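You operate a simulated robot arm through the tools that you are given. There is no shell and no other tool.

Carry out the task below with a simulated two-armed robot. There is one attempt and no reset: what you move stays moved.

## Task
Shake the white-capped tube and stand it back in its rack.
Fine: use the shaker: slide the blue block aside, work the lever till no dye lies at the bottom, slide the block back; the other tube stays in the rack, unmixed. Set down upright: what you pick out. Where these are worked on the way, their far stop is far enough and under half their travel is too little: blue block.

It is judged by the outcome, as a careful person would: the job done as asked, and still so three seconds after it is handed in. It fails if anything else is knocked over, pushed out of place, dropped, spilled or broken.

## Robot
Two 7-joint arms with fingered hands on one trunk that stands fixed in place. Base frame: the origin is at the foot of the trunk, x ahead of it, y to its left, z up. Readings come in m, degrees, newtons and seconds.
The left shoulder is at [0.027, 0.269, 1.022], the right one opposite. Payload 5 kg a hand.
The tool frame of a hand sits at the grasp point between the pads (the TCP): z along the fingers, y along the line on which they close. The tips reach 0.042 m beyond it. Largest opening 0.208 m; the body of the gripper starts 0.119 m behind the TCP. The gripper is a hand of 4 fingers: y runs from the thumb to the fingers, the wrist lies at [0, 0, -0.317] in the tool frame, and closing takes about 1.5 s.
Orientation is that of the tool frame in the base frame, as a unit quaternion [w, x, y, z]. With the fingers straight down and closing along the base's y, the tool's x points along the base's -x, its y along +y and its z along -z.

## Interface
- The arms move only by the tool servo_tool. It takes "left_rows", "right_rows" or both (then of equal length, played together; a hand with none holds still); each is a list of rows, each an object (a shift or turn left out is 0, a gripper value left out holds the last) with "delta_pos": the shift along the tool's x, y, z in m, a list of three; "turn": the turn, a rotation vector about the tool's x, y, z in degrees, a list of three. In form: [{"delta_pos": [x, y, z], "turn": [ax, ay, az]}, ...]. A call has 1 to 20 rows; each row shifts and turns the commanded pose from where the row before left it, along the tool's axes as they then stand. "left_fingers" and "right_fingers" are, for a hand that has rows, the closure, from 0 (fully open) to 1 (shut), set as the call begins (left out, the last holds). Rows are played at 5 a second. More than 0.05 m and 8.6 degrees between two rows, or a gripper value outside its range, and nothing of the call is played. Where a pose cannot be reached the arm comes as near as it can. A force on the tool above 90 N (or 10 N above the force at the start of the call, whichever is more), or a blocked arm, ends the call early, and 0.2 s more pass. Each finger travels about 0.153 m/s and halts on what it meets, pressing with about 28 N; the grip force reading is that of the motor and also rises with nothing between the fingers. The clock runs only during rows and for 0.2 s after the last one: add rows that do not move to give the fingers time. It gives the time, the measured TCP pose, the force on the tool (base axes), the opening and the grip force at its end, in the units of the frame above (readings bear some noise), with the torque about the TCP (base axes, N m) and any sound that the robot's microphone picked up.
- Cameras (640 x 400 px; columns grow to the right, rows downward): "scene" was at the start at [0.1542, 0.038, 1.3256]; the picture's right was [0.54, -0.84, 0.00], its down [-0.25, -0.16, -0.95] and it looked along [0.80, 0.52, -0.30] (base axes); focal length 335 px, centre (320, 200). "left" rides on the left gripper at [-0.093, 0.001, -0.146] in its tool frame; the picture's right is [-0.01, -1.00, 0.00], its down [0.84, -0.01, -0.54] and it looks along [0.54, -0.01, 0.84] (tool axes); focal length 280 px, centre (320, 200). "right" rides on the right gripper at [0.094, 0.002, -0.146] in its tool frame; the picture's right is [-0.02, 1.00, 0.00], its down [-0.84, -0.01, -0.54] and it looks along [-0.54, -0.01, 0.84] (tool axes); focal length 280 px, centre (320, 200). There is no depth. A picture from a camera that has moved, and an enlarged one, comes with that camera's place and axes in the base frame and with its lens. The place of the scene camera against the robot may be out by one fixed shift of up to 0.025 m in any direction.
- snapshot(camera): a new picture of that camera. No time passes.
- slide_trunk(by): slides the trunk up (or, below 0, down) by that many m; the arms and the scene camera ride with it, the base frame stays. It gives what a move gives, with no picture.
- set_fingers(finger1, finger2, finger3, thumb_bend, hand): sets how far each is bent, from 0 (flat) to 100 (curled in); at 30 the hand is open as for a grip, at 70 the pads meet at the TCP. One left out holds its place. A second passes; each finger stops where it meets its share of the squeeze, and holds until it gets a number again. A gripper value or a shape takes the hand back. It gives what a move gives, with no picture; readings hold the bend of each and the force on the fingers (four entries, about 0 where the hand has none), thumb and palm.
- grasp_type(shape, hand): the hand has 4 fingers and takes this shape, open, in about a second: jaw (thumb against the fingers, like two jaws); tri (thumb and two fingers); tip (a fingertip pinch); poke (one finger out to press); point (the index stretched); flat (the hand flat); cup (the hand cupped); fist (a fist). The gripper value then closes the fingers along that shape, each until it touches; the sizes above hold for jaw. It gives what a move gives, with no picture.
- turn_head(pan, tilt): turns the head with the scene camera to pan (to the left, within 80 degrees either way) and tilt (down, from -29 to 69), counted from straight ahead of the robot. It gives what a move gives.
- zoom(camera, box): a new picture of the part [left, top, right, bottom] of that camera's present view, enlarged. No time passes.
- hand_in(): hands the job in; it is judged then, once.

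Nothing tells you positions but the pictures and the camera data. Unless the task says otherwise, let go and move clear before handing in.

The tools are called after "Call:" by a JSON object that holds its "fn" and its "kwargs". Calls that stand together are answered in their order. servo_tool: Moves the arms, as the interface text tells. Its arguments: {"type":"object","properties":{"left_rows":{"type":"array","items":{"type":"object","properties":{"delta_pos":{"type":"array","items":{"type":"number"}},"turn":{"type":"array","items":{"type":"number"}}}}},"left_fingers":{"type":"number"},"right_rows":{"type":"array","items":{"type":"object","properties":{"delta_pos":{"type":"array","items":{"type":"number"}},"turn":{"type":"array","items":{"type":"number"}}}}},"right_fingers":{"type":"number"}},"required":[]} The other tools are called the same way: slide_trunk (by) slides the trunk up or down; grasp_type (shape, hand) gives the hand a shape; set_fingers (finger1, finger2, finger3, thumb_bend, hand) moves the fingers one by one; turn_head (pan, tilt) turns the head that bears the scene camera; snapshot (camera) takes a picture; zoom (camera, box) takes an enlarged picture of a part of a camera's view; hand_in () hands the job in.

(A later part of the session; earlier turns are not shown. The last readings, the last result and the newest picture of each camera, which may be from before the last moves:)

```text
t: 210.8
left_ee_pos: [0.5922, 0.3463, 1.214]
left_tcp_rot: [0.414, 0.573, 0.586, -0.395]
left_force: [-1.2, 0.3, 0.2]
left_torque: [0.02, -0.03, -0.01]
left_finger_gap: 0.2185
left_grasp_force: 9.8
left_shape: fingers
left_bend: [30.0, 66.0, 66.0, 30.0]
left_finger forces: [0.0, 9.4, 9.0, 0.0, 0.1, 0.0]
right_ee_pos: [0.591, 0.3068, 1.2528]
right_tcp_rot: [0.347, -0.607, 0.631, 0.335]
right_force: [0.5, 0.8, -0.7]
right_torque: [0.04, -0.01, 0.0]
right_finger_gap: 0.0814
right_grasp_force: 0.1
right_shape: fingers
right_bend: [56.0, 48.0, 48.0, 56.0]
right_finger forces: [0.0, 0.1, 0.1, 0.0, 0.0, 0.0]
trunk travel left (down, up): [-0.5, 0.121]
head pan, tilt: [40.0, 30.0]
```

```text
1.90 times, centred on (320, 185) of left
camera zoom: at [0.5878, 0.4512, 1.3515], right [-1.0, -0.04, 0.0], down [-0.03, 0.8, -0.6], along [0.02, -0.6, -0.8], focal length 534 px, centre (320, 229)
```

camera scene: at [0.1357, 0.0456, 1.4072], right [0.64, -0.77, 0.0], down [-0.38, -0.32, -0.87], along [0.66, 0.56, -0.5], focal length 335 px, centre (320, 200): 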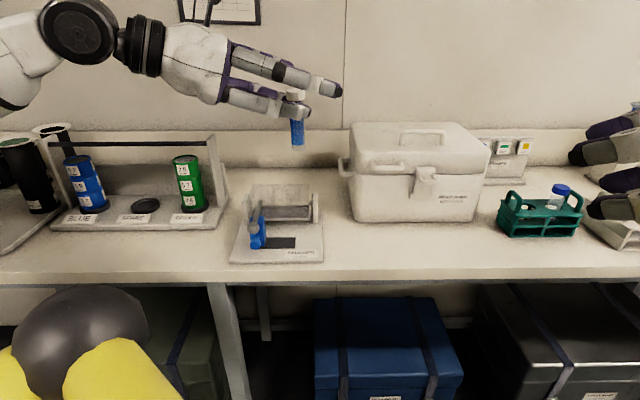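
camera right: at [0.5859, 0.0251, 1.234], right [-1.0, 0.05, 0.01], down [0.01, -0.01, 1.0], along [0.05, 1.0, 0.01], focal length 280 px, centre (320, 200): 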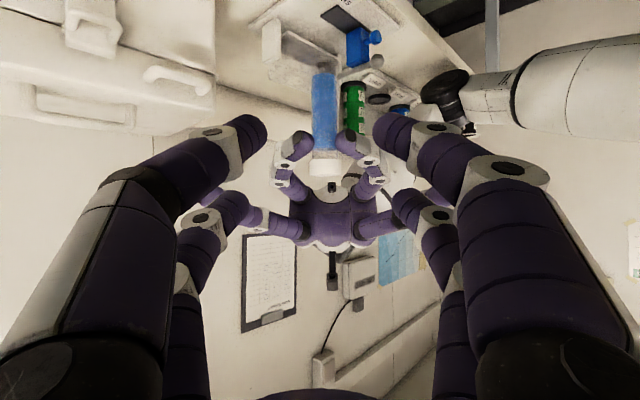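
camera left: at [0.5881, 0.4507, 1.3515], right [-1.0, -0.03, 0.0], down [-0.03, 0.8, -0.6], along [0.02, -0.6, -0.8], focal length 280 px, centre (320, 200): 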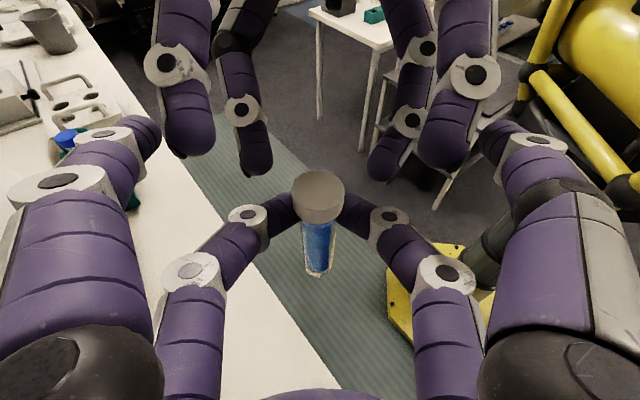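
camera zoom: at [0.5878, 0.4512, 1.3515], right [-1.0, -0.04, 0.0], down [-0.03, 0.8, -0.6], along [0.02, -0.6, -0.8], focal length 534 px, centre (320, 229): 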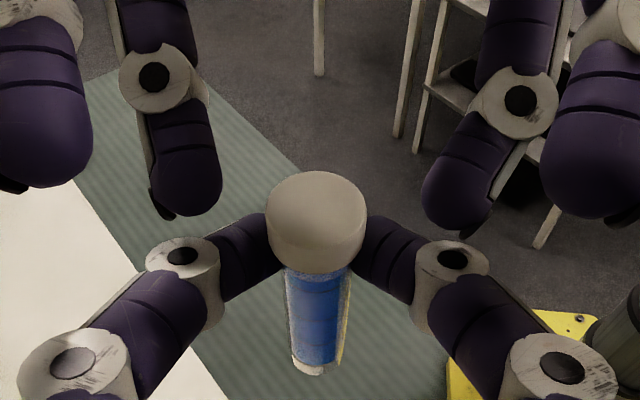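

Heights look right; a 3 mm sideways correction, then close on the cap.

Call:
{"fn": "servo_tool", "kwargs": {"right_rows": [{"delta_pos": [0, -0.003, 0]}, {}]}}

Call:
{"fn": "set_fingers", "kwargs": {"hand": "right", "finger1": 74, "thumb_bend": 74}}

Call:
{"fn": "zoom", "kwargs": {"camera": "right", "box": [170, 20, 470, 240]}}

Call:
{"fn": "zoom", "kwargs": {"camera": "left", "box": [200, 80, 440, 290]}}

```text
t: 211.4
left_ee_pos: [0.5919, 0.3456, 1.2137]
left_tcp_rot: [0.415, 0.573, 0.586, -0.395]
left_force: [1.1, 0.4, -0.4]
left_torque: [0.01, -0.04, -0.04]
left_finger_gap: 0.2183
left_grasp_force: 8.6
left_shape: fingers
left_bend: [30.0, 66.0, 66.0, 30.0]
left_finger forces: [0.0, 9.4, 9.0, 0.1, 0.0, 0.0]
right_ee_pos: [0.5961, 0.307, 1.2528]
right_tcp_rot: [0.348, -0.607, 0.631, 0.336]
right_force: [-0.9, 0.3, 0.3]
right_torque: [-0.01, 0.0, 0.0]
right_finger_gap: 0.0816
right_grasp_force: 0.2
right_shape: fingers
right_bend: [56.0, 48.0, 48.0, 56.0]
right_finger forces: [0.0, 0.0, 0.0, 0.0, 0.1, 0.0]
trunk travel left (down, up): [-0.5, 0.121]
head pan, tilt: [40.0, 30.0]
```

```text
t: 212.4
left_ee_pos: [0.5913, 0.3448, 1.2135]
left_tcp_rot: [0.414, 0.574, 0.586, -0.395]
left_force: [0.6, -0.1, -1.2]
left_torque: [0.02, 0.0, 0.0]
left_finger_gap: 0.2185
left_grasp_force: 8.1
left_shape: fingers
left_bend: [30.0, 66.0, 66.0, 30.0]
left_finger forces: [0.0, 8.5, 8.5, 0.0, 0.0, 0.0]
right_ee_pos: [0.5939, 0.3065, 1.2536]
right_tcp_rot: [0.347, -0.607, 0.631, 0.336]
right_force: [0.2, -0.2, 1.0]
right_torque: [0.0, 0.03, -0.01]
right_finger_gap: 0.0059
right_grasp_force: 0.2
right_shape: fingers
right_bend: [71.0, 48.0, 48.0, 73.0]
right_finger forces: [0.1, 0.0, 0.1, 0.0, 0.0, 0.1]
trunk travel left (down, up): [-0.5, 0.121]
head pan, tilt: [40.0, 30.0]
```

```text
1.82 times, centred on (320, 130) of right
camera zoom: at [0.5871, 0.1336, 1.2518], right [-1.0, 0.04, 0.01], down [0.01, -0.01, 1.0], along [0.04, 1.0, 0.01], focal length 510 px, centre (320, 327)
```

zoom: 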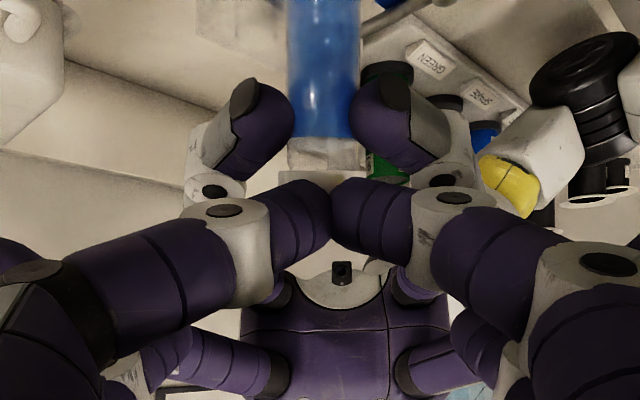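

```text
1.90 times, centred on (320, 185) of left
camera zoom: at [0.5878, 0.4513, 1.3515], right [-1.0, -0.04, 0.0], down [-0.03, 0.8, -0.6], along [0.02, -0.6, -0.8], focal length 534 px, centre (320, 229)
```

zoom: 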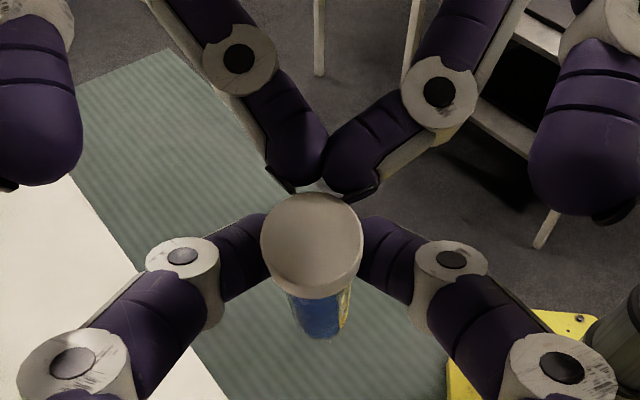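

The right fingers closed in front of the cap and tilted the tube a little. I'll open them and look.

Call:
{"fn": "set_fingers", "kwargs": {"hand": "right", "finger1": 56, "thumb_bend": 56}}

Call:
{"fn": "zoom", "kwargs": {"camera": "right", "box": [170, 20, 470, 240]}}

Call:
{"fn": "zoom", "kwargs": {"camera": "left", "box": [200, 80, 440, 290]}}

Call:
{"fn": "turn_head", "kwargs": {"pan": 30, "tilt": 20}}

Call:
{"fn": "snapshot", "kwargs": {"camera": "scene"}}

```text
t: 213.4
left_ee_pos: [0.5908, 0.345, 1.2137]
left_tcp_rot: [0.414, 0.573, 0.586, -0.395]
left_force: [0.5, 0.4, -0.5]
left_torque: [-0.06, -0.01, 0.03]
left_finger_gap: 0.2187
left_grasp_force: 8.7
left_shape: fingers
left_bend: [30.0, 66.0, 66.0, 30.0]
left_finger forces: [0.1, 8.6, 8.8, 0.1, 0.1, 0.0]
right_ee_pos: [0.5938, 0.3072, 1.2523]
right_tcp_rot: [0.348, -0.607, 0.631, 0.335]
right_force: [0.0, 0.0, 0.8]
right_torque: [-0.01, -0.01, -0.03]
right_finger_gap: 0.0805
right_grasp_force: 0.0
right_shape: fingers
right_bend: [56.0, 48.0, 48.0, 56.0]
right_finger forces: [0.1, 0.0, 0.0, 0.0, 0.0, 0.1]
trunk travel left (down, up): [-0.5, 0.121]
head pan, tilt: [40.0, 30.0]
```

```text
1.82 times, centred on (320, 130) of right
camera zoom: at [0.5871, 0.1336, 1.2518], right [-1.0, 0.04, 0.01], down [0.01, -0.01, 1.0], along [0.04, 1.0, 0.01], focal length 510 px, centre (320, 327)
```

zoom: 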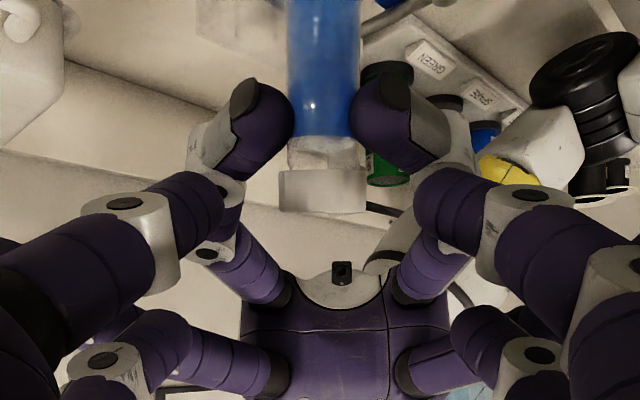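

```text
1.90 times, centred on (320, 185) of left
camera zoom: at [0.5878, 0.4513, 1.3515], right [-1.0, -0.04, 0.0], down [-0.03, 0.8, -0.6], along [0.02, -0.6, -0.8], focal length 534 px, centre (320, 229)
```

zoom: 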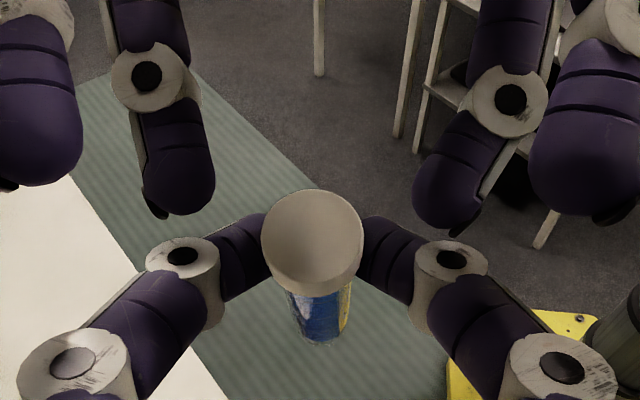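

```text
t: 214.2
left_ee_pos: [0.5919, 0.3458, 1.2119]
left_tcp_rot: [0.414, 0.574, 0.586, -0.395]
left_force: [-0.1, -0.7, -1.2]
left_torque: [-0.05, -0.01, 0.01]
left_finger_gap: 0.2184
left_grasp_force: 8.2
left_shape: fingers
left_bend: [30.0, 66.0, 66.0, 30.0]
left_finger forces: [0.1, 8.6, 8.7, 0.0, 0.0, 0.0]
right_ee_pos: [0.5957, 0.3068, 1.2541]
right_tcp_rot: [0.348, -0.607, 0.631, 0.336]
right_force: [0.9, 0.7, 0.7]
right_torque: [0.01, -0.01, 0.0]
right_finger_gap: 0.0803
right_grasp_force: 0.0
right_shape: fingers
right_bend: [56.0, 48.0, 48.0, 56.0]
right_finger forces: [0.0, 0.0, 0.1, 0.1, 0.0, 0.0]
trunk travel left (down, up): [-0.5, 0.121]
head pan, tilt: [30.0, 20.0]
```

```text
taken
camera scene: at [0.1469, 0.0339, 1.4233], right [0.5, -0.87, 0.0], down [-0.3, -0.17, -0.94], along [0.81, 0.47, -0.34], focal length 335 px, centre (320, 200)
```

scene: 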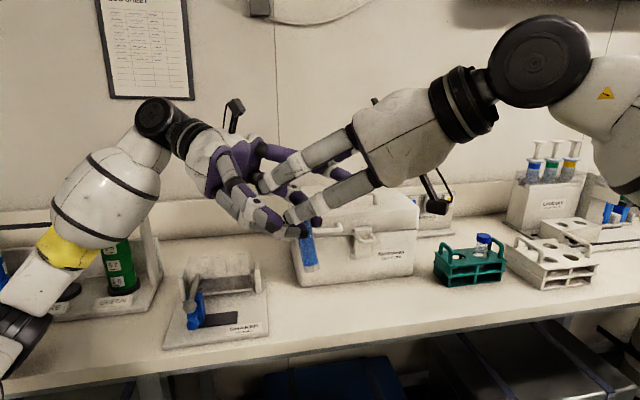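

Call:
{"fn": "zoom", "kwargs": {"camera": "scene", "box": [230, 160, 370, 290]}}

```text
3.08 times, centred on (300, 225) of scene
camera zoom: at [0.1469, 0.0339, 1.4233], right [0.5, -0.87, 0.0], down [-0.3, -0.17, -0.94], along [0.81, 0.47, -0.34], focal length 1031 px, centre (382, 123)
```

zoom: 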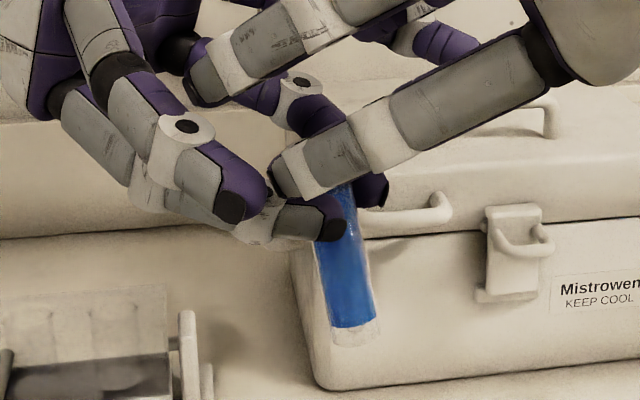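

The tube is tilted about 10° in the left grip. I'll back the right hand off, tilt the left hand by 10° to bring the tube vertical again, and re-measure.

Call:
{"fn": "servo_tool", "kwargs": {"right_rows": [{"delta_pos": [0.0106, 0, -0.0169]}, {"delta_pos": [0.0106, 0, -0.0169]}, {"delta_pos": [0.0106, 0, -0.0169]}, {}]}}

Call:
{"fn": "servo_tool", "kwargs": {"left_rows": [{"turn": [0, 5, 0]}, {"turn": [0, 5, 0]}, {}, {}]}}

Call:
{"fn": "zoom", "kwargs": {"camera": "scene", "box": [230, 160, 370, 290]}}

Call:
{"fn": "zoom", "kwargs": {"camera": "left", "box": [200, 80, 440, 290]}}

Call:
{"fn": "zoom", "kwargs": {"camera": "right", "box": [170, 20, 470, 240]}}

```text
t: 215.2
left_ee_pos: [0.5927, 0.3461, 1.2122]
left_tcp_rot: [0.415, 0.573, 0.587, -0.394]
left_force: [0.0, -0.1, 0.3]
left_torque: [0.02, -0.02, 0.02]
left_finger_gap: 0.2183
left_grasp_force: 8.6
left_shape: fingers
left_bend: [30.0, 66.0, 66.0, 30.0]
left_finger forces: [0.0, 8.5, 8.9, 0.0, 0.1, 0.0]
right_ee_pos: [0.5919, 0.2488, 1.253]
right_tcp_rot: [0.347, -0.608, 0.63, 0.336]
right_force: [0.5, 0.5, -0.2]
right_torque: [-0.03, -0.01, 0.04]
right_finger_gap: 0.0805
right_grasp_force: 0.1
right_shape: fingers
right_bend: [56.0, 48.0, 48.0, 56.0]
right_finger forces: [0.0, 0.0, 0.0, 0.1, 0.0, 0.0]
trunk travel left (down, up): [-0.5, 0.121]
head pan, tilt: [30.0, 20.0]
```

```text
t: 216.2
left_ee_pos: [0.5918, 0.3468, 1.2142]
left_tcp_rot: [0.361, 0.606, 0.62, -0.344]
left_force: [0.1, -0.2, -0.5]
left_torque: [0.03, -0.02, 0.0]
left_finger_gap: 0.2185
left_grasp_force: 8.7
left_shape: fingers
left_bend: [30.0, 66.0, 66.0, 30.0]
left_finger forces: [0.0, 8.5, 8.9, 0.0, 0.1, 0.1]
right_ee_pos: [0.5929, 0.2479, 1.2528]
right_tcp_rot: [0.348, -0.607, 0.63, 0.336]
right_force: [0.8, -0.6, 0.2]
right_torque: [0.01, -0.01, -0.02]
right_finger_gap: 0.0805
right_grasp_force: 0.1
right_shape: fingers
right_bend: [56.0, 48.0, 48.0, 56.0]
right_finger forces: [0.0, 0.0, 0.1, 0.1, 0.0, 0.0]
trunk travel left (down, up): [-0.5, 0.121]
head pan, tilt: [30.0, 20.0]
```

```text
3.08 times, centred on (300, 225) of scene
camera zoom: at [0.1469, 0.0338, 1.4234], right [0.5, -0.87, 0.0], down [-0.3, -0.17, -0.94], along [0.81, 0.47, -0.34], focal length 1031 px, centre (382, 123)
```

zoom: 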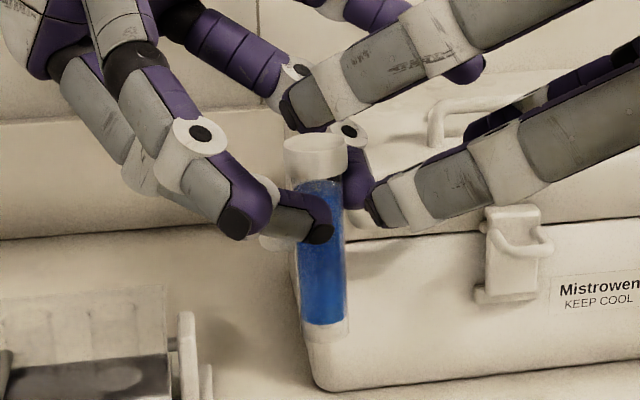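

```text
1.90 times, centred on (320, 185) of left
camera zoom: at [0.5892, 0.426, 1.3677], right [-1.0, -0.04, 0.0], down [-0.03, 0.89, -0.46], along [0.02, -0.46, -0.89], focal length 534 px, centre (320, 229)
```

zoom: 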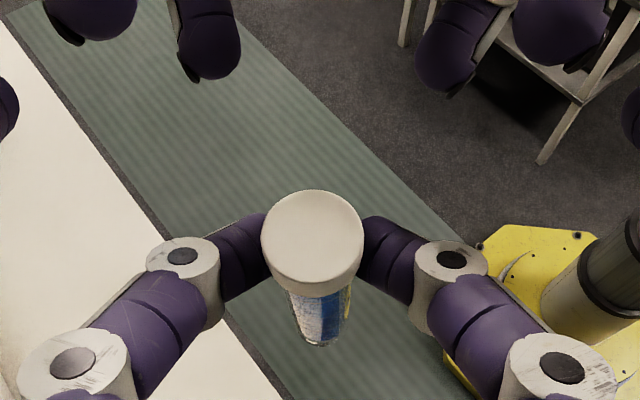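

```text
1.82 times, centred on (320, 130) of right
camera zoom: at [0.5846, 0.0736, 1.2513], right [-1.0, 0.04, 0.01], down [0.01, -0.01, 1.0], along [0.04, 1.0, 0.01], focal length 510 px, centre (320, 327)
```

zoom: 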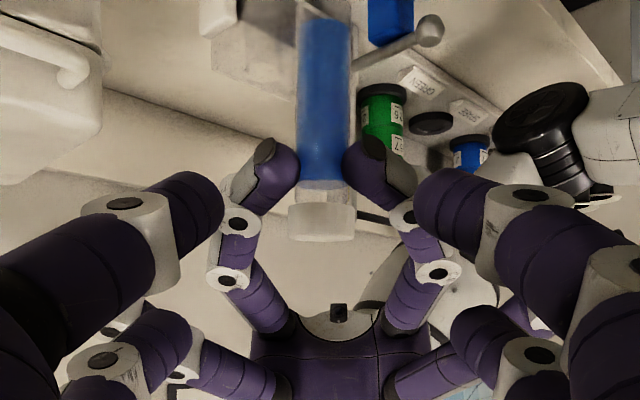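

The tube is vertical again, and the left camera shows the cap centre further left than I'd assumed (y about 0.347). I'll spread the left's unused fingers a bit more, then bring the right pair in further.

Call:
{"fn": "set_fingers", "kwargs": {"hand": "left", "finger1": 15, "thumb_bend": 15}}

Call:
{"fn": "servo_tool", "kwargs": {"right_rows": [{"delta_pos": [-0.0133, 0.0003, 0.0246]}, {"delta_pos": [-0.0133, 0.0003, 0.0246]}, {}]}}

Call:
{"fn": "zoom", "kwargs": {"camera": "left", "box": [200, 80, 440, 290]}}

Call:
{"fn": "zoom", "kwargs": {"camera": "right", "box": [170, 20, 470, 240]}}

```text
t: 217.2
left_ee_pos: [0.5924, 0.3464, 1.2129]
left_tcp_rot: [0.361, 0.606, 0.62, -0.343]
left_force: [-0.3, -0.5, -0.6]
left_torque: [0.0, 0.0, 0.02]
left_finger_gap: 0.267
left_grasp_force: 9.0
left_shape: fingers
left_bend: [15.0, 66.0, 66.0, 15.0]
left_finger forces: [0.0, 8.5, 8.7, 0.0, 0.0, 0.1]
right_ee_pos: [0.5912, 0.2479, 1.2537]
right_tcp_rot: [0.348, -0.607, 0.631, 0.336]
right_force: [-0.4, -0.2, 0.2]
right_torque: [-0.01, 0.01, -0.01]
right_finger_gap: 0.0807
right_grasp_force: 0.0
right_shape: fingers
right_bend: [56.0, 48.0, 48.0, 56.0]
right_finger forces: [0.0, 0.1, 0.0, 0.1, 0.0, 0.0]
trunk travel left (down, up): [-0.5, 0.121]
head pan, tilt: [30.0, 20.0]
```

```text
t: 217.9
left_ee_pos: [0.5919, 0.3449, 1.2138]
left_tcp_rot: [0.361, 0.606, 0.62, -0.343]
left_force: [0.0, -0.7, -0.7]
left_torque: [-0.01, -0.01, 0.0]
left_finger_gap: 0.2669
left_grasp_force: 8.3
left_shape: fingers
left_bend: [15.0, 66.0, 66.0, 15.0]
left_finger forces: [0.1, 8.4, 8.8, 0.0, 0.1, 0.0]
right_ee_pos: [0.5925, 0.3038, 1.2486]
right_tcp_rot: [0.348, -0.606, 0.631, 0.335]
right_force: [-0.4, -0.2, -0.6]
right_torque: [0.0, 0.02, 0.02]
right_finger_gap: 0.0807
right_grasp_force: 0.1
right_shape: fingers
right_bend: [56.0, 48.0, 48.0, 56.0]
right_finger forces: [0.1, 0.0, 0.0, 0.1, 0.0, 0.1]
trunk travel left (down, up): [-0.5, 0.121]
head pan, tilt: [30.0, 20.0]
```

```text
1.90 times, centred on (320, 185) of left
camera zoom: at [0.5891, 0.4258, 1.3678], right [-1.0, -0.04, 0.0], down [-0.03, 0.89, -0.46], along [0.02, -0.46, -0.89], focal length 534 px, centre (320, 229)
```

zoom: 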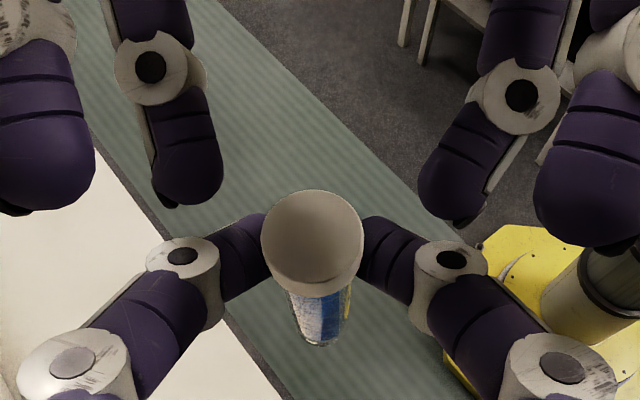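

```text
1.82 times, centred on (320, 130) of right
camera zoom: at [0.5852, 0.1309, 1.2478], right [-1.0, 0.05, 0.01], down [0.01, -0.01, 1.0], along [0.05, 1.0, 0.01], focal length 510 px, centre (320, 327)
```

zoom: 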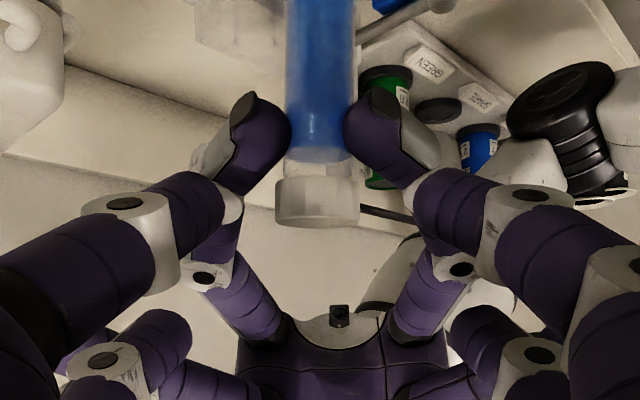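

Call:
{"fn": "servo_tool", "kwargs": {"right_rows": [{"delta_pos": [-0.0052, -0.0004, 0.0092]}, {"delta_pos": [-0.0052, -0.0004, 0.0092]}, {}]}}

Call:
{"fn": "zoom", "kwargs": {"camera": "left", "box": [200, 80, 440, 290]}}

Call:
{"fn": "zoom", "kwargs": {"camera": "right", "box": [170, 20, 470, 240]}}

```text
t: 218.8
left_ee_pos: [0.5924, 0.3473, 1.2105]
left_tcp_rot: [0.36, 0.606, 0.62, -0.343]
left_force: [4.3, 31.6, -17.4]
left_torque: [0.61, -0.93, -1.47]
left_finger_gap: 0.2671
left_grasp_force: 11.6
left_shape: fingers
left_bend: [15.0, 65.0, 67.0, 15.0]
left_finger forces: [0.0, 11.0, 11.7, 0.1, 0.0, 0.0]
right_ee_pos: [0.5945, 0.3225, 1.2496]
right_tcp_rot: [0.347, -0.608, 0.63, 0.336]
right_force: [-4.7, -29.9, 16.4]
right_torque: [-1.37, 1.1, 1.65]
right_finger_gap: 0.0814
right_grasp_force: 0.1
right_shape: fingers
right_bend: [54.0, 48.0, 48.0, 56.0]
right_finger forces: [0.0, 0.1, 0.0, 0.1, 0.1, 0.0]
trunk travel left (down, up): [-0.5, 0.121]
head pan, tilt: [30.0, 20.0]
```

```text
1.90 times, centred on (320, 185) of left
camera zoom: at [0.5897, 0.4267, 1.3665], right [-1.0, -0.04, 0.0], down [-0.04, 0.89, -0.45], along [0.02, -0.45, -0.89], focal length 534 px, centre (320, 229)
```

zoom: 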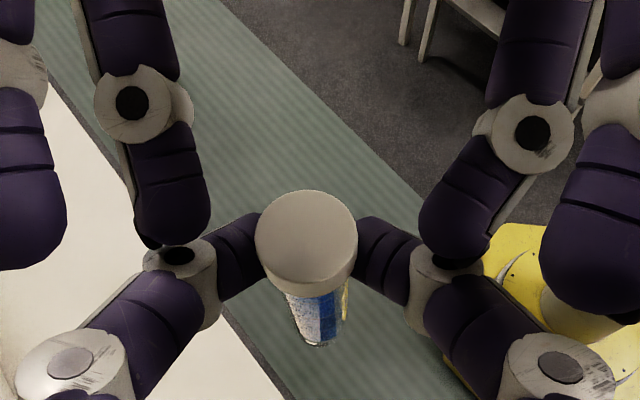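

```text
1.82 times, centred on (320, 130) of right
camera zoom: at [0.5877, 0.1498, 1.2484], right [-1.0, 0.05, 0.01], down [0.01, -0.01, 1.0], along [0.05, 1.0, 0.01], focal length 510 px, centre (320, 327)
```

zoom: 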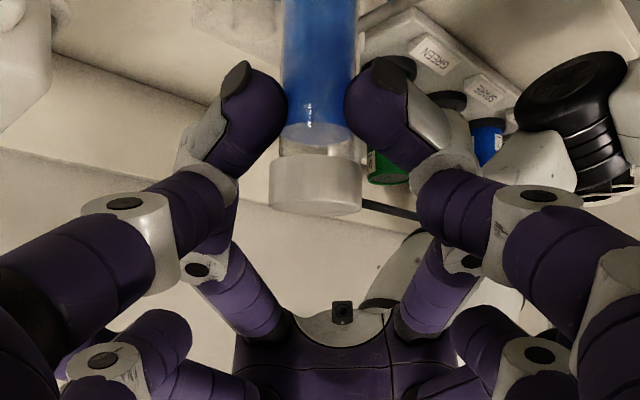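

The right tips bumped the left knuckles. Backing off, narrowing the right pair and raising it 5 mm before trying again.

Call:
{"fn": "servo_tool", "kwargs": {"right_rows": [{"delta_pos": [0.0106, 0.0, -0.0169]}, {"delta_pos": [0.0106, 0, -0.0169]}, {}]}}

Call:
{"fn": "set_fingers", "kwargs": {"hand": "right", "finger1": 61.5, "thumb_bend": 61.5}}

Call:
{"fn": "zoom", "kwargs": {"camera": "left", "box": [200, 80, 440, 290]}}

Call:
{"fn": "zoom", "kwargs": {"camera": "scene", "box": [230, 160, 370, 290]}}

Call:
{"fn": "zoom", "kwargs": {"camera": "right", "box": [170, 20, 470, 240]}}

```text
t: 219.6
left_ee_pos: [0.5919, 0.3456, 1.2142]
left_tcp_rot: [0.362, 0.606, 0.62, -0.344]
left_force: [0.7, 0.7, -0.5]
left_torque: [-0.01, 0.0, -0.02]
left_finger_gap: 0.267
left_grasp_force: 8.8
left_shape: fingers
left_bend: [15.0, 65.0, 66.0, 15.0]
left_finger forces: [0.1, 8.6, 8.9, 0.0, 0.1, 0.0]
right_ee_pos: [0.5939, 0.2856, 1.2483]
right_tcp_rot: [0.347, -0.608, 0.631, 0.335]
right_force: [0.1, 0.5, 0.5]
right_torque: [0.01, 0.02, -0.03]
right_finger_gap: 0.0811
right_grasp_force: 0.1
right_shape: fingers
right_bend: [56.0, 48.0, 48.0, 56.0]
right_finger forces: [0.1, 0.0, 0.1, 0.1, 0.0, 0.0]
trunk travel left (down, up): [-0.5, 0.121]
head pan, tilt: [30.0, 20.0]
```

```text
t: 220.6
left_ee_pos: [0.5937, 0.3468, 1.2141]
left_tcp_rot: [0.361, 0.606, 0.62, -0.344]
left_force: [-0.3, 1.0, -1.1]
left_torque: [-0.01, -0.02, -0.01]
left_finger_gap: 0.267
left_grasp_force: 8.6
left_shape: fingers
left_bend: [15.0, 65.0, 66.0, 15.0]
left_finger forces: [0.0, 8.6, 9.1, 0.0, 0.0, 0.0]
right_ee_pos: [0.5934, 0.2858, 1.2465]
right_tcp_rot: [0.348, -0.607, 0.631, 0.335]
right_force: [0.1, -0.4, -0.3]
right_torque: [-0.01, 0.0, -0.01]
right_finger_gap: 0.0557
right_grasp_force: 0.1
right_shape: fingers
right_bend: [61.0, 48.0, 48.0, 61.0]
right_finger forces: [0.0, 0.0, 0.0, 0.1, 0.0, 0.0]
trunk travel left (down, up): [-0.5, 0.121]
head pan, tilt: [30.0, 20.0]
```

```text
1.90 times, centred on (320, 185) of left
camera zoom: at [0.5891, 0.4262, 1.3676], right [-1.0, -0.04, 0.0], down [-0.03, 0.89, -0.46], along [0.02, -0.46, -0.89], focal length 534 px, centre (320, 229)
```

zoom: 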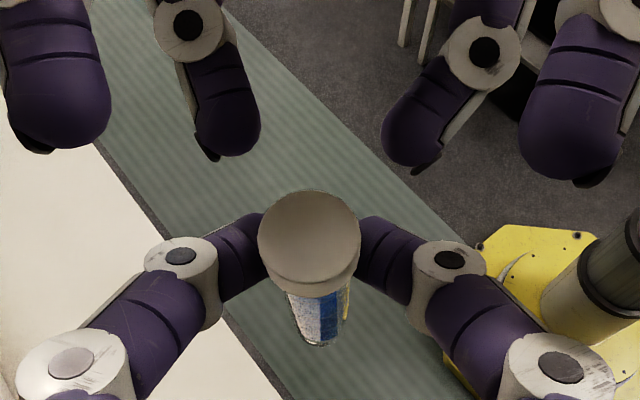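

```text
3.08 times, centred on (300, 225) of scene
camera zoom: at [0.147, 0.0339, 1.4234], right [0.5, -0.87, 0.0], down [-0.3, -0.17, -0.94], along [0.81, 0.47, -0.34], focal length 1031 px, centre (382, 123)
```

zoom: 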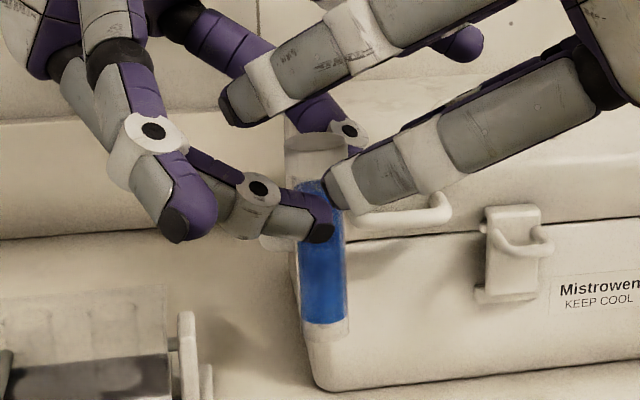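

```text
1.82 times, centred on (320, 130) of right
camera zoom: at [0.5862, 0.1107, 1.2462], right [-1.0, 0.04, 0.01], down [0.01, -0.01, 1.0], along [0.04, 1.0, 0.01], focal length 510 px, centre (320, 327)
```

zoom: 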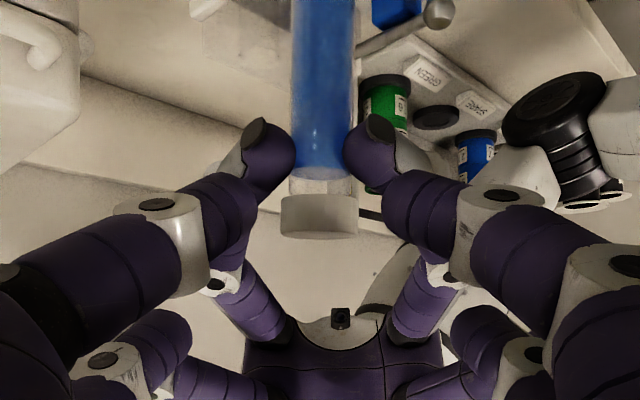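

The tube is still upright. With a narrower opening the right tips should pass inside the left knuckles, so I'll set about 4.6 cm, correct sideways by 3 mm and step in while watching the force.

Call:
{"fn": "set_fingers", "kwargs": {"hand": "right", "finger1": 63, "thumb_bend": 63}}

Call:
{"fn": "servo_tool", "kwargs": {"right_rows": [{"delta_pos": [-0.006, -0.003, 0.008]}, {"delta_pos": [-0.0062, 0.0, 0.0092]}, {}]}}

Call:
{"fn": "zoom", "kwargs": {"camera": "left", "box": [200, 80, 440, 290]}}

Call:
{"fn": "zoom", "kwargs": {"camera": "right", "box": [170, 20, 470, 240]}}

```text
t: 221.6
left_ee_pos: [0.5931, 0.3467, 1.2134]
left_tcp_rot: [0.361, 0.606, 0.62, -0.344]
left_force: [-0.1, -0.3, -0.8]
left_torque: [0.02, 0.02, 0.01]
left_finger_gap: 0.2669
left_grasp_force: 9.1
left_shape: fingers
left_bend: [15.0, 65.0, 66.0, 15.0]
left_finger forces: [0.1, 8.6, 8.9, 0.0, 0.1, 0.1]
right_ee_pos: [0.5948, 0.2846, 1.2486]
right_tcp_rot: [0.348, -0.607, 0.631, 0.336]
right_force: [0.1, -0.2, -0.5]
right_torque: [-0.01, 0.01, -0.02]
right_finger_gap: 0.0458
right_grasp_force: 0.0
right_shape: fingers
right_bend: [63.0, 48.0, 48.0, 63.0]
right_finger forces: [0.1, 0.0, 0.0, 0.1, 0.0, 0.0]
trunk travel left (down, up): [-0.5, 0.121]
head pan, tilt: [30.0, 20.0]
```

```text
t: 222.3
left_ee_pos: [0.5918, 0.3464, 1.2131]
left_tcp_rot: [0.361, 0.607, 0.619, -0.344]
left_force: [0.3, -0.5, 0.0]
left_torque: [0.0, -0.01, 0.01]
left_finger_gap: 0.2669
left_grasp_force: 9.1
left_shape: fingers
left_bend: [15.0, 65.0, 66.0, 15.0]
left_finger forces: [0.1, 8.6, 8.9, 0.0, 0.0, 0.1]
right_ee_pos: [0.5985, 0.3065, 1.2499]
right_tcp_rot: [0.348, -0.608, 0.63, 0.336]
right_force: [0.1, -0.2, -0.3]
right_torque: [0.01, 0.0, -0.02]
right_finger_gap: 0.0454
right_grasp_force: 0.1
right_shape: fingers
right_bend: [63.0, 48.0, 48.0, 63.0]
right_finger forces: [0.1, 0.0, 0.1, 0.0, 0.0, 0.0]
trunk travel left (down, up): [-0.5, 0.121]
head pan, tilt: [30.0, 20.0]
```

```text
1.90 times, centred on (320, 185) of left
camera zoom: at [0.5892, 0.4261, 1.3677], right [-1.0, -0.04, 0.0], down [-0.03, 0.89, -0.46], along [0.02, -0.46, -0.89], focal length 534 px, centre (320, 229)
```

zoom: 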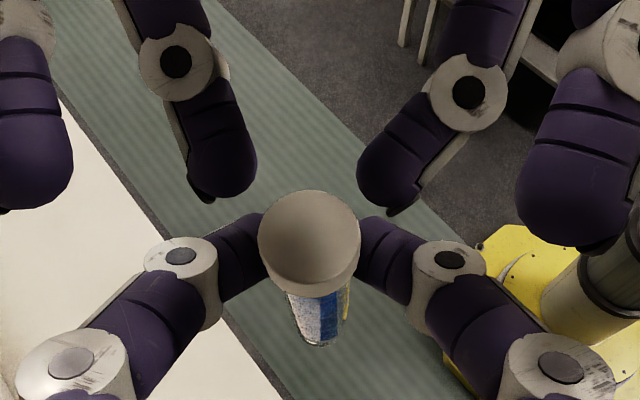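

```text
1.82 times, centred on (320, 130) of right
camera zoom: at [0.5905, 0.1318, 1.2491], right [-1.0, 0.05, 0.01], down [0.01, -0.01, 1.0], along [0.05, 1.0, 0.01], focal length 510 px, centre (320, 327)
```

zoom: 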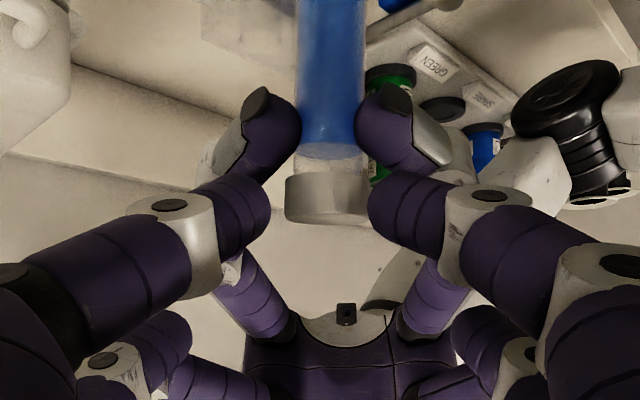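

Call:
{"fn": "servo_tool", "kwargs": {"right_rows": [{"delta_pos": [-0.0037, 0.002, 0.0059]}, {"delta_pos": [-0.002, 0, 0.0032]}, {}]}}

Call:
{"fn": "zoom", "kwargs": {"camera": "left", "box": [200, 80, 440, 290]}}

Call:
{"fn": "zoom", "kwargs": {"camera": "right", "box": [170, 20, 470, 240]}}

```text
t: 223.2
left_ee_pos: [0.5926, 0.3455, 1.2125]
left_tcp_rot: [0.361, 0.606, 0.62, -0.344]
left_force: [-0.4, -0.2, -0.8]
left_torque: [0.02, 0.0, 0.01]
left_finger_gap: 0.2667
left_grasp_force: 9.3
left_shape: fingers
left_bend: [15.0, 65.0, 66.0, 15.0]
left_finger forces: [0.0, 8.4, 9.0, 0.0, 0.0, 0.0]
right_ee_pos: [0.5961, 0.316, 1.2504]
right_tcp_rot: [0.347, -0.608, 0.63, 0.336]
right_force: [0.4, -0.6, -0.1]
right_torque: [0.01, 0.0, 0.0]
right_finger_gap: 0.0455
right_grasp_force: 0.0
right_shape: fingers
right_bend: [63.0, 48.0, 48.0, 63.0]
right_finger forces: [0.0, 0.0, 0.0, 0.0, 0.0, 0.0]
trunk travel left (down, up): [-0.5, 0.121]
head pan, tilt: [30.0, 20.0]
```

```text
1.90 times, centred on (320, 185) of left
camera zoom: at [0.5891, 0.4262, 1.3677], right [-1.0, -0.04, 0.0], down [-0.03, 0.89, -0.46], along [0.02, -0.46, -0.89], focal length 534 px, centre (320, 229)
```

zoom: 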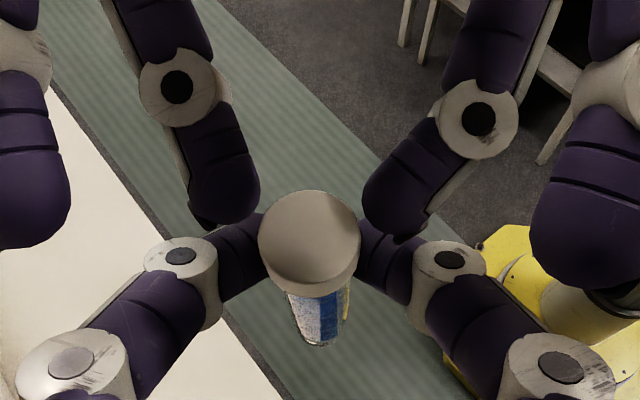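

```text
1.82 times, centred on (320, 130) of right
camera zoom: at [0.5884, 0.1428, 1.2491], right [-1.0, 0.04, 0.01], down [0.01, -0.01, 1.0], along [0.04, 1.0, 0.01], focal length 510 px, centre (320, 327)
```

zoom: 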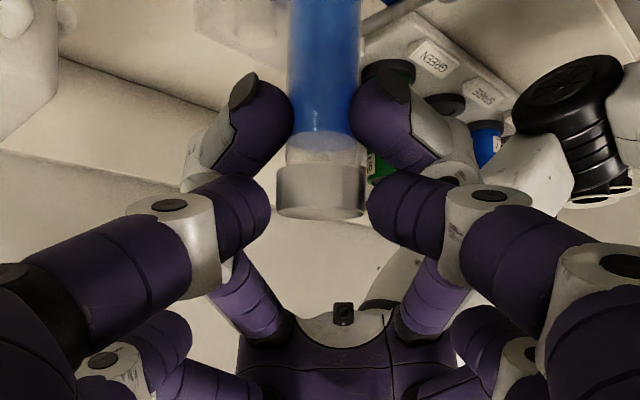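

Call:
{"fn": "servo_tool", "kwargs": {"right_rows": [{"delta_pos": [-0.0019, 0, 0.003]}, {"delta_pos": [-0.0019, 0, 0.003]}, {}]}}

Call:
{"fn": "servo_tool", "kwargs": {"right_rows": [{"delta_pos": [-0.0015, 0, 0.0027]}, {}]}}

Call:
{"fn": "zoom", "kwargs": {"camera": "left", "box": [200, 80, 440, 290]}}

Call:
{"fn": "zoom", "kwargs": {"camera": "right", "box": [170, 20, 470, 240]}}

```text
t: 223.9
left_ee_pos: [0.5932, 0.3457, 1.2135]
left_tcp_rot: [0.362, 0.605, 0.621, -0.343]
left_force: [-0.7, 0.6, -0.9]
left_torque: [0.0, -0.04, 0.05]
left_finger_gap: 0.2667
left_grasp_force: 9.3
left_shape: fingers
left_bend: [15.0, 65.0, 66.0, 15.0]
left_finger forces: [0.1, 8.6, 9.0, 0.0, 0.0, 0.1]
right_ee_pos: [0.5968, 0.3232, 1.2504]
right_tcp_rot: [0.348, -0.607, 0.63, 0.336]
right_force: [-1.0, 0.3, -0.4]
right_torque: [0.02, -0.01, 0.0]
right_finger_gap: 0.0459
right_grasp_force: 0.1
right_shape: fingers
right_bend: [63.0, 48.0, 48.0, 63.0]
right_finger forces: [0.1, 0.1, 0.0, 0.0, 0.1, 0.0]
trunk travel left (down, up): [-0.5, 0.121]
head pan, tilt: [30.0, 20.0]
```

```text
t: 224.6
left_ee_pos: [0.5931, 0.3479, 1.213]
left_tcp_rot: [0.362, 0.605, 0.62, -0.343]
left_force: [0.0, -0.4, 0.1]
left_torque: [0.01, 0.03, 0.02]
left_finger_gap: 0.2671
left_grasp_force: 9.1
left_shape: fingers
left_bend: [15.0, 65.0, 66.0, 15.0]
left_finger forces: [0.0, 8.9, 9.0, 0.0, 0.0, 0.0]
right_ee_pos: [0.5966, 0.3254, 1.2514]
right_tcp_rot: [0.347, -0.608, 0.63, 0.336]
right_force: [-0.3, 0.1, 0.1]
right_torque: [0.03, -0.02, 0.0]
right_finger_gap: 0.0455
right_grasp_force: 0.2
right_shape: fingers
right_bend: [63.0, 48.0, 48.0, 63.0]
right_finger forces: [0.0, 0.1, 0.0, 0.0, 0.0, 0.0]
trunk travel left (down, up): [-0.5, 0.121]
head pan, tilt: [30.0, 20.0]
```

```text
1.90 times, centred on (320, 185) of left
camera zoom: at [0.5891, 0.4261, 1.3677], right [-1.0, -0.04, 0.0], down [-0.03, 0.89, -0.46], along [0.02, -0.46, -0.89], focal length 534 px, centre (320, 229)
```

zoom: 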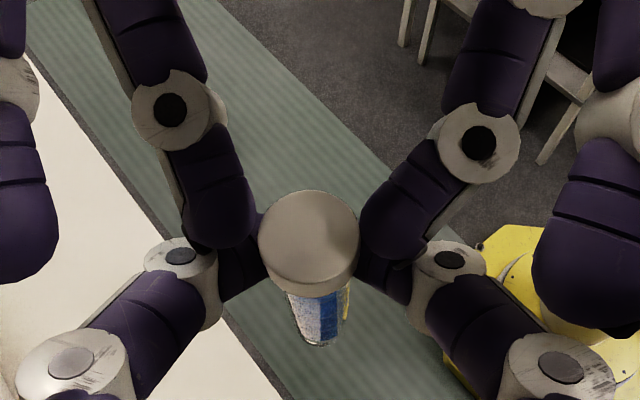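

```text
1.82 times, centred on (320, 130) of right
camera zoom: at [0.5891, 0.1519, 1.2489], right [-1.0, 0.04, 0.01], down [0.01, -0.01, 1.0], along [0.05, 1.0, 0.01], focal length 510 px, centre (320, 327)
```

zoom: 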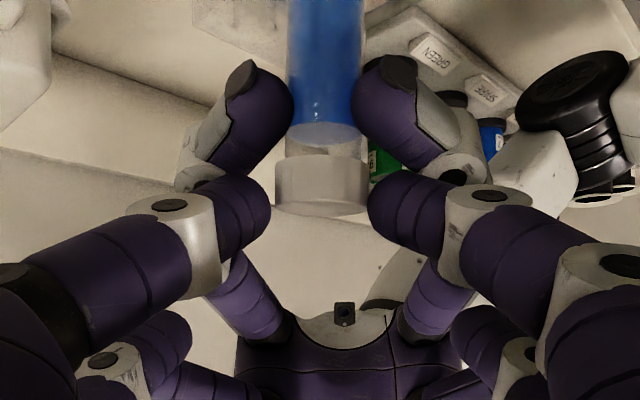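

The tips now flank the cap, but sit a few millimetres high. Lowering 4–5 mm.

Call:
{"fn": "servo_tool", "kwargs": {"right_rows": [{"delta_pos": [0.0021, 0, 0.0013]}, {"delta_pos": [0.0021, 0, 0.0013]}, {}]}}

Call:
{"fn": "zoom", "kwargs": {"camera": "right", "box": [170, 20, 470, 240]}}

Call:
{"fn": "zoom", "kwargs": {"camera": "left", "box": [200, 80, 440, 290]}}

```text
t: 225.3
left_ee_pos: [0.5934, 0.3482, 1.2133]
left_tcp_rot: [0.361, 0.605, 0.621, -0.343]
left_force: [0.7, 0.5, -7.8]
left_torque: [0.04, 0.23, 0.04]
left_finger_gap: 0.2669
left_grasp_force: 12.5
left_shape: fingers
left_bend: [15.0, 65.0, 66.0, 15.0]
left_finger forces: [0.0, 15.1, 9.3, 0.1, 0.0, 0.1]
right_ee_pos: [0.5964, 0.3262, 1.2466]
right_tcp_rot: [0.348, -0.607, 0.631, 0.336]
right_force: [-0.2, -2.5, 7.1]
right_torque: [0.03, -0.21, -0.04]
right_finger_gap: 0.0444
right_grasp_force: 0.0
right_shape: fingers
right_bend: [63.0, 48.0, 48.0, 63.0]
right_finger forces: [0.1, 0.0, 0.0, 0.1, 0.1, 0.0]
trunk travel left (down, up): [-0.5, 0.121]
head pan, tilt: [30.0, 20.0]
```

```text
1.82 times, centred on (320, 130) of right
camera zoom: at [0.5884, 0.1522, 1.2443], right [-1.0, 0.04, 0.01], down [0.01, -0.01, 1.0], along [0.04, 1.0, 0.01], focal length 510 px, centre (320, 327)
```

zoom: 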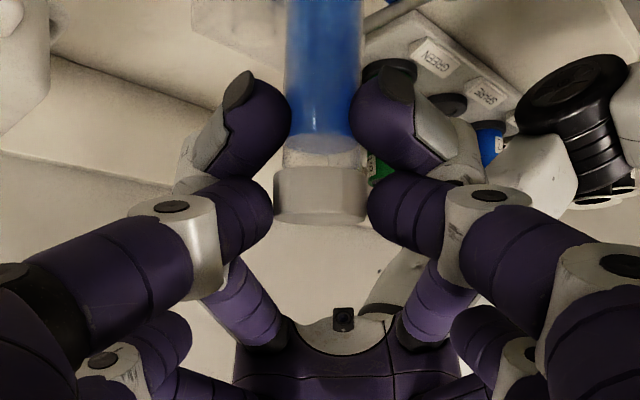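

```text
1.90 times, centred on (320, 185) of left
camera zoom: at [0.5893, 0.4261, 1.3672], right [-1.0, -0.04, 0.0], down [-0.03, 0.89, -0.46], along [0.02, -0.46, -0.89], focal length 534 px, centre (320, 229)
```

zoom: 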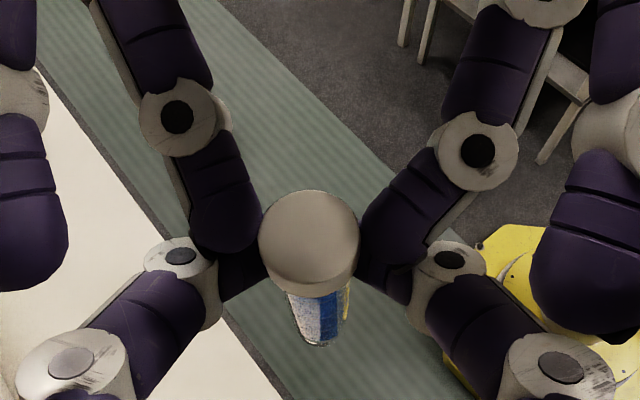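

The right pair is now at cap height, lightly touching the left fingers below. Closing the right pair.

Call:
{"fn": "set_fingers", "kwargs": {"hand": "right", "finger1": 72, "thumb_bend": 72}}

Call:
{"fn": "zoom", "kwargs": {"camera": "left", "box": [200, 80, 440, 290]}}

Call:
{"fn": "zoom", "kwargs": {"camera": "right", "box": [170, 20, 470, 240]}}

Call:
{"fn": "zoom", "kwargs": {"camera": "scene", "box": [230, 160, 370, 290]}}

```text
t: 226.3
left_ee_pos: [0.5938, 0.3456, 1.2123]
left_tcp_rot: [0.362, 0.605, 0.621, -0.343]
left_force: [-3.6, 0.4, -4.3]
left_torque: [0.01, 0.08, -0.15]
left_finger_gap: 0.2668
left_grasp_force: 9.3
left_shape: fingers
left_bend: [15.0, 66.0, 66.0, 15.0]
left_finger forces: [0.1, 8.8, 10.2, 0.0, 0.1, 0.0]
right_ee_pos: [0.5967, 0.326, 1.2467]
right_tcp_rot: [0.348, -0.607, 0.631, 0.335]
right_force: [4.3, -0.1, 2.9]
right_torque: [0.09, -0.18, 0.05]
right_finger_gap: 0.0384
right_grasp_force: 12.7
right_shape: fingers
right_bend: [63.0, 48.0, 48.0, 68.0]
right_finger forces: [11.2, 0.1, 0.1, 0.0, 14.3, 0.1]
trunk travel left (down, up): [-0.5, 0.121]
head pan, tilt: [30.0, 20.0]
```

```text
1.90 times, centred on (320, 185) of left
camera zoom: at [0.589, 0.4262, 1.3677], right [-1.0, -0.04, 0.0], down [-0.03, 0.89, -0.46], along [0.02, -0.46, -0.89], focal length 534 px, centre (320, 229)
```

zoom: 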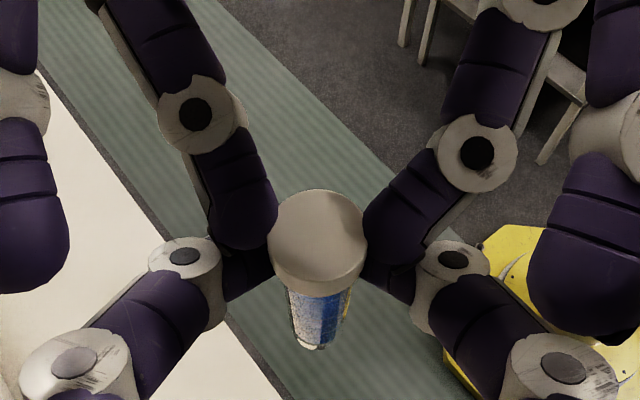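

```text
1.82 times, centred on (320, 130) of right
camera zoom: at [0.5885, 0.1522, 1.2438], right [-1.0, 0.04, 0.01], down [0.01, -0.01, 1.0], along [0.04, 1.0, 0.01], focal length 510 px, centre (320, 327)
```

zoom: 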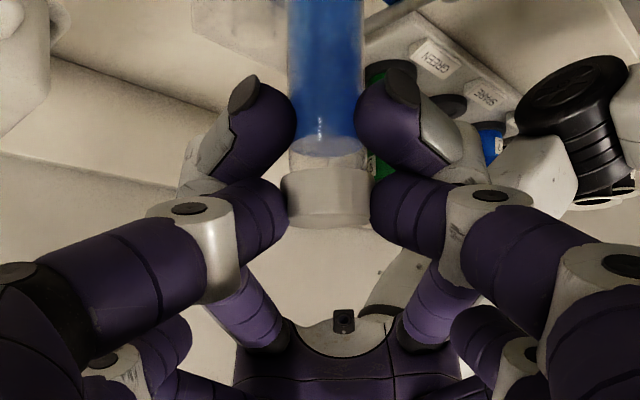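

```text
3.08 times, centred on (300, 225) of scene
camera zoom: at [0.1469, 0.0339, 1.4234], right [0.5, -0.87, 0.0], down [-0.3, -0.17, -0.94], along [0.81, 0.47, -0.34], focal length 1031 px, centre (382, 123)
```

zoom: 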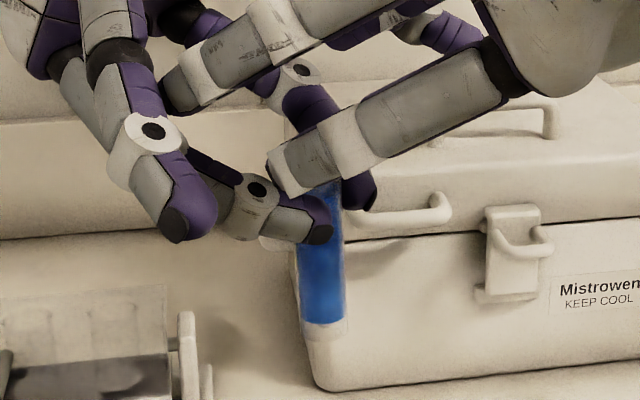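

The right hand now grips the cap with 11–14 N, as in the first pick. Releasing the left pair.

Call:
{"fn": "set_fingers", "kwargs": {"hand": "left", "finger2": 57, "finger3": 57}}

Call:
{"fn": "zoom", "kwargs": {"camera": "right", "box": [170, 20, 470, 240]}}

Call:
{"fn": "zoom", "kwargs": {"camera": "scene", "box": [230, 160, 370, 290]}}

```text
t: 227.3
left_ee_pos: [0.5926, 0.3457, 1.2138]
left_tcp_rot: [0.362, 0.605, 0.621, -0.343]
left_force: [-1.2, 0.0, -0.2]
left_torque: [-0.01, -0.03, -0.02]
left_finger_gap: 0.267
left_grasp_force: 0.0
left_shape: fingers
left_bend: [15.0, 56.0, 56.0, 15.0]
left_finger forces: [0.1, 0.1, 0.1, 0.1, 0.1, 0.0]
right_ee_pos: [0.5954, 0.3266, 1.2458]
right_tcp_rot: [0.348, -0.607, 0.631, 0.335]
right_force: [-0.2, 0.2, 0.1]
right_torque: [0.01, 0.0, 0.0]
right_finger_gap: 0.038
right_grasp_force: 11.8
right_shape: fingers
right_bend: [62.0, 48.0, 48.0, 69.0]
right_finger forces: [11.5, 0.0, 0.0, 0.0, 11.8, 0.1]
trunk travel left (down, up): [-0.5, 0.121]
head pan, tilt: [30.0, 20.0]
```

```text
1.82 times, centred on (320, 130) of right
camera zoom: at [0.5883, 0.1523, 1.2438], right [-1.0, 0.04, 0.01], down [0.01, -0.01, 1.0], along [0.04, 1.0, 0.01], focal length 510 px, centre (320, 327)
```

zoom: 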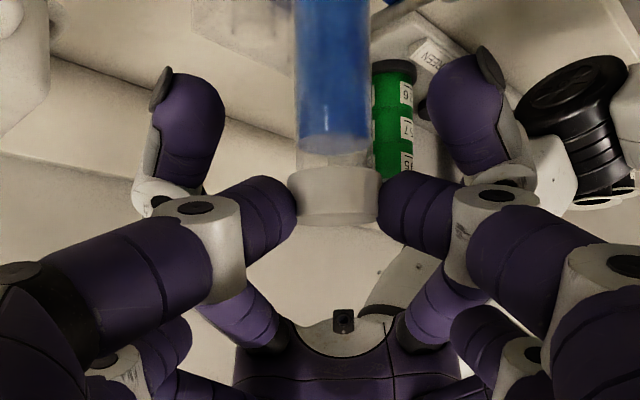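

```text
3.08 times, centred on (300, 225) of scene
camera zoom: at [0.1469, 0.0339, 1.4234], right [0.5, -0.87, 0.0], down [-0.3, -0.17, -0.94], along [0.81, 0.47, -0.34], focal length 1031 px, centre (382, 123)
```

zoom: 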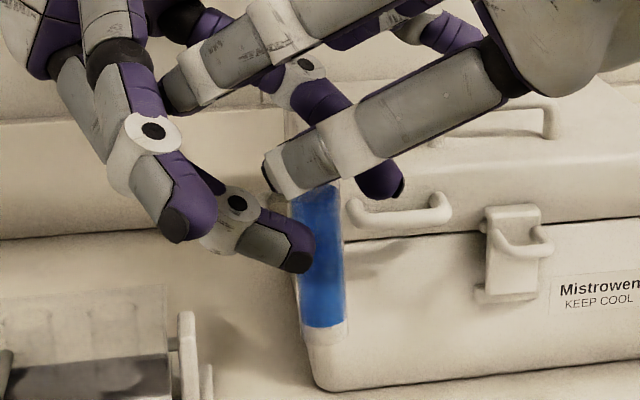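

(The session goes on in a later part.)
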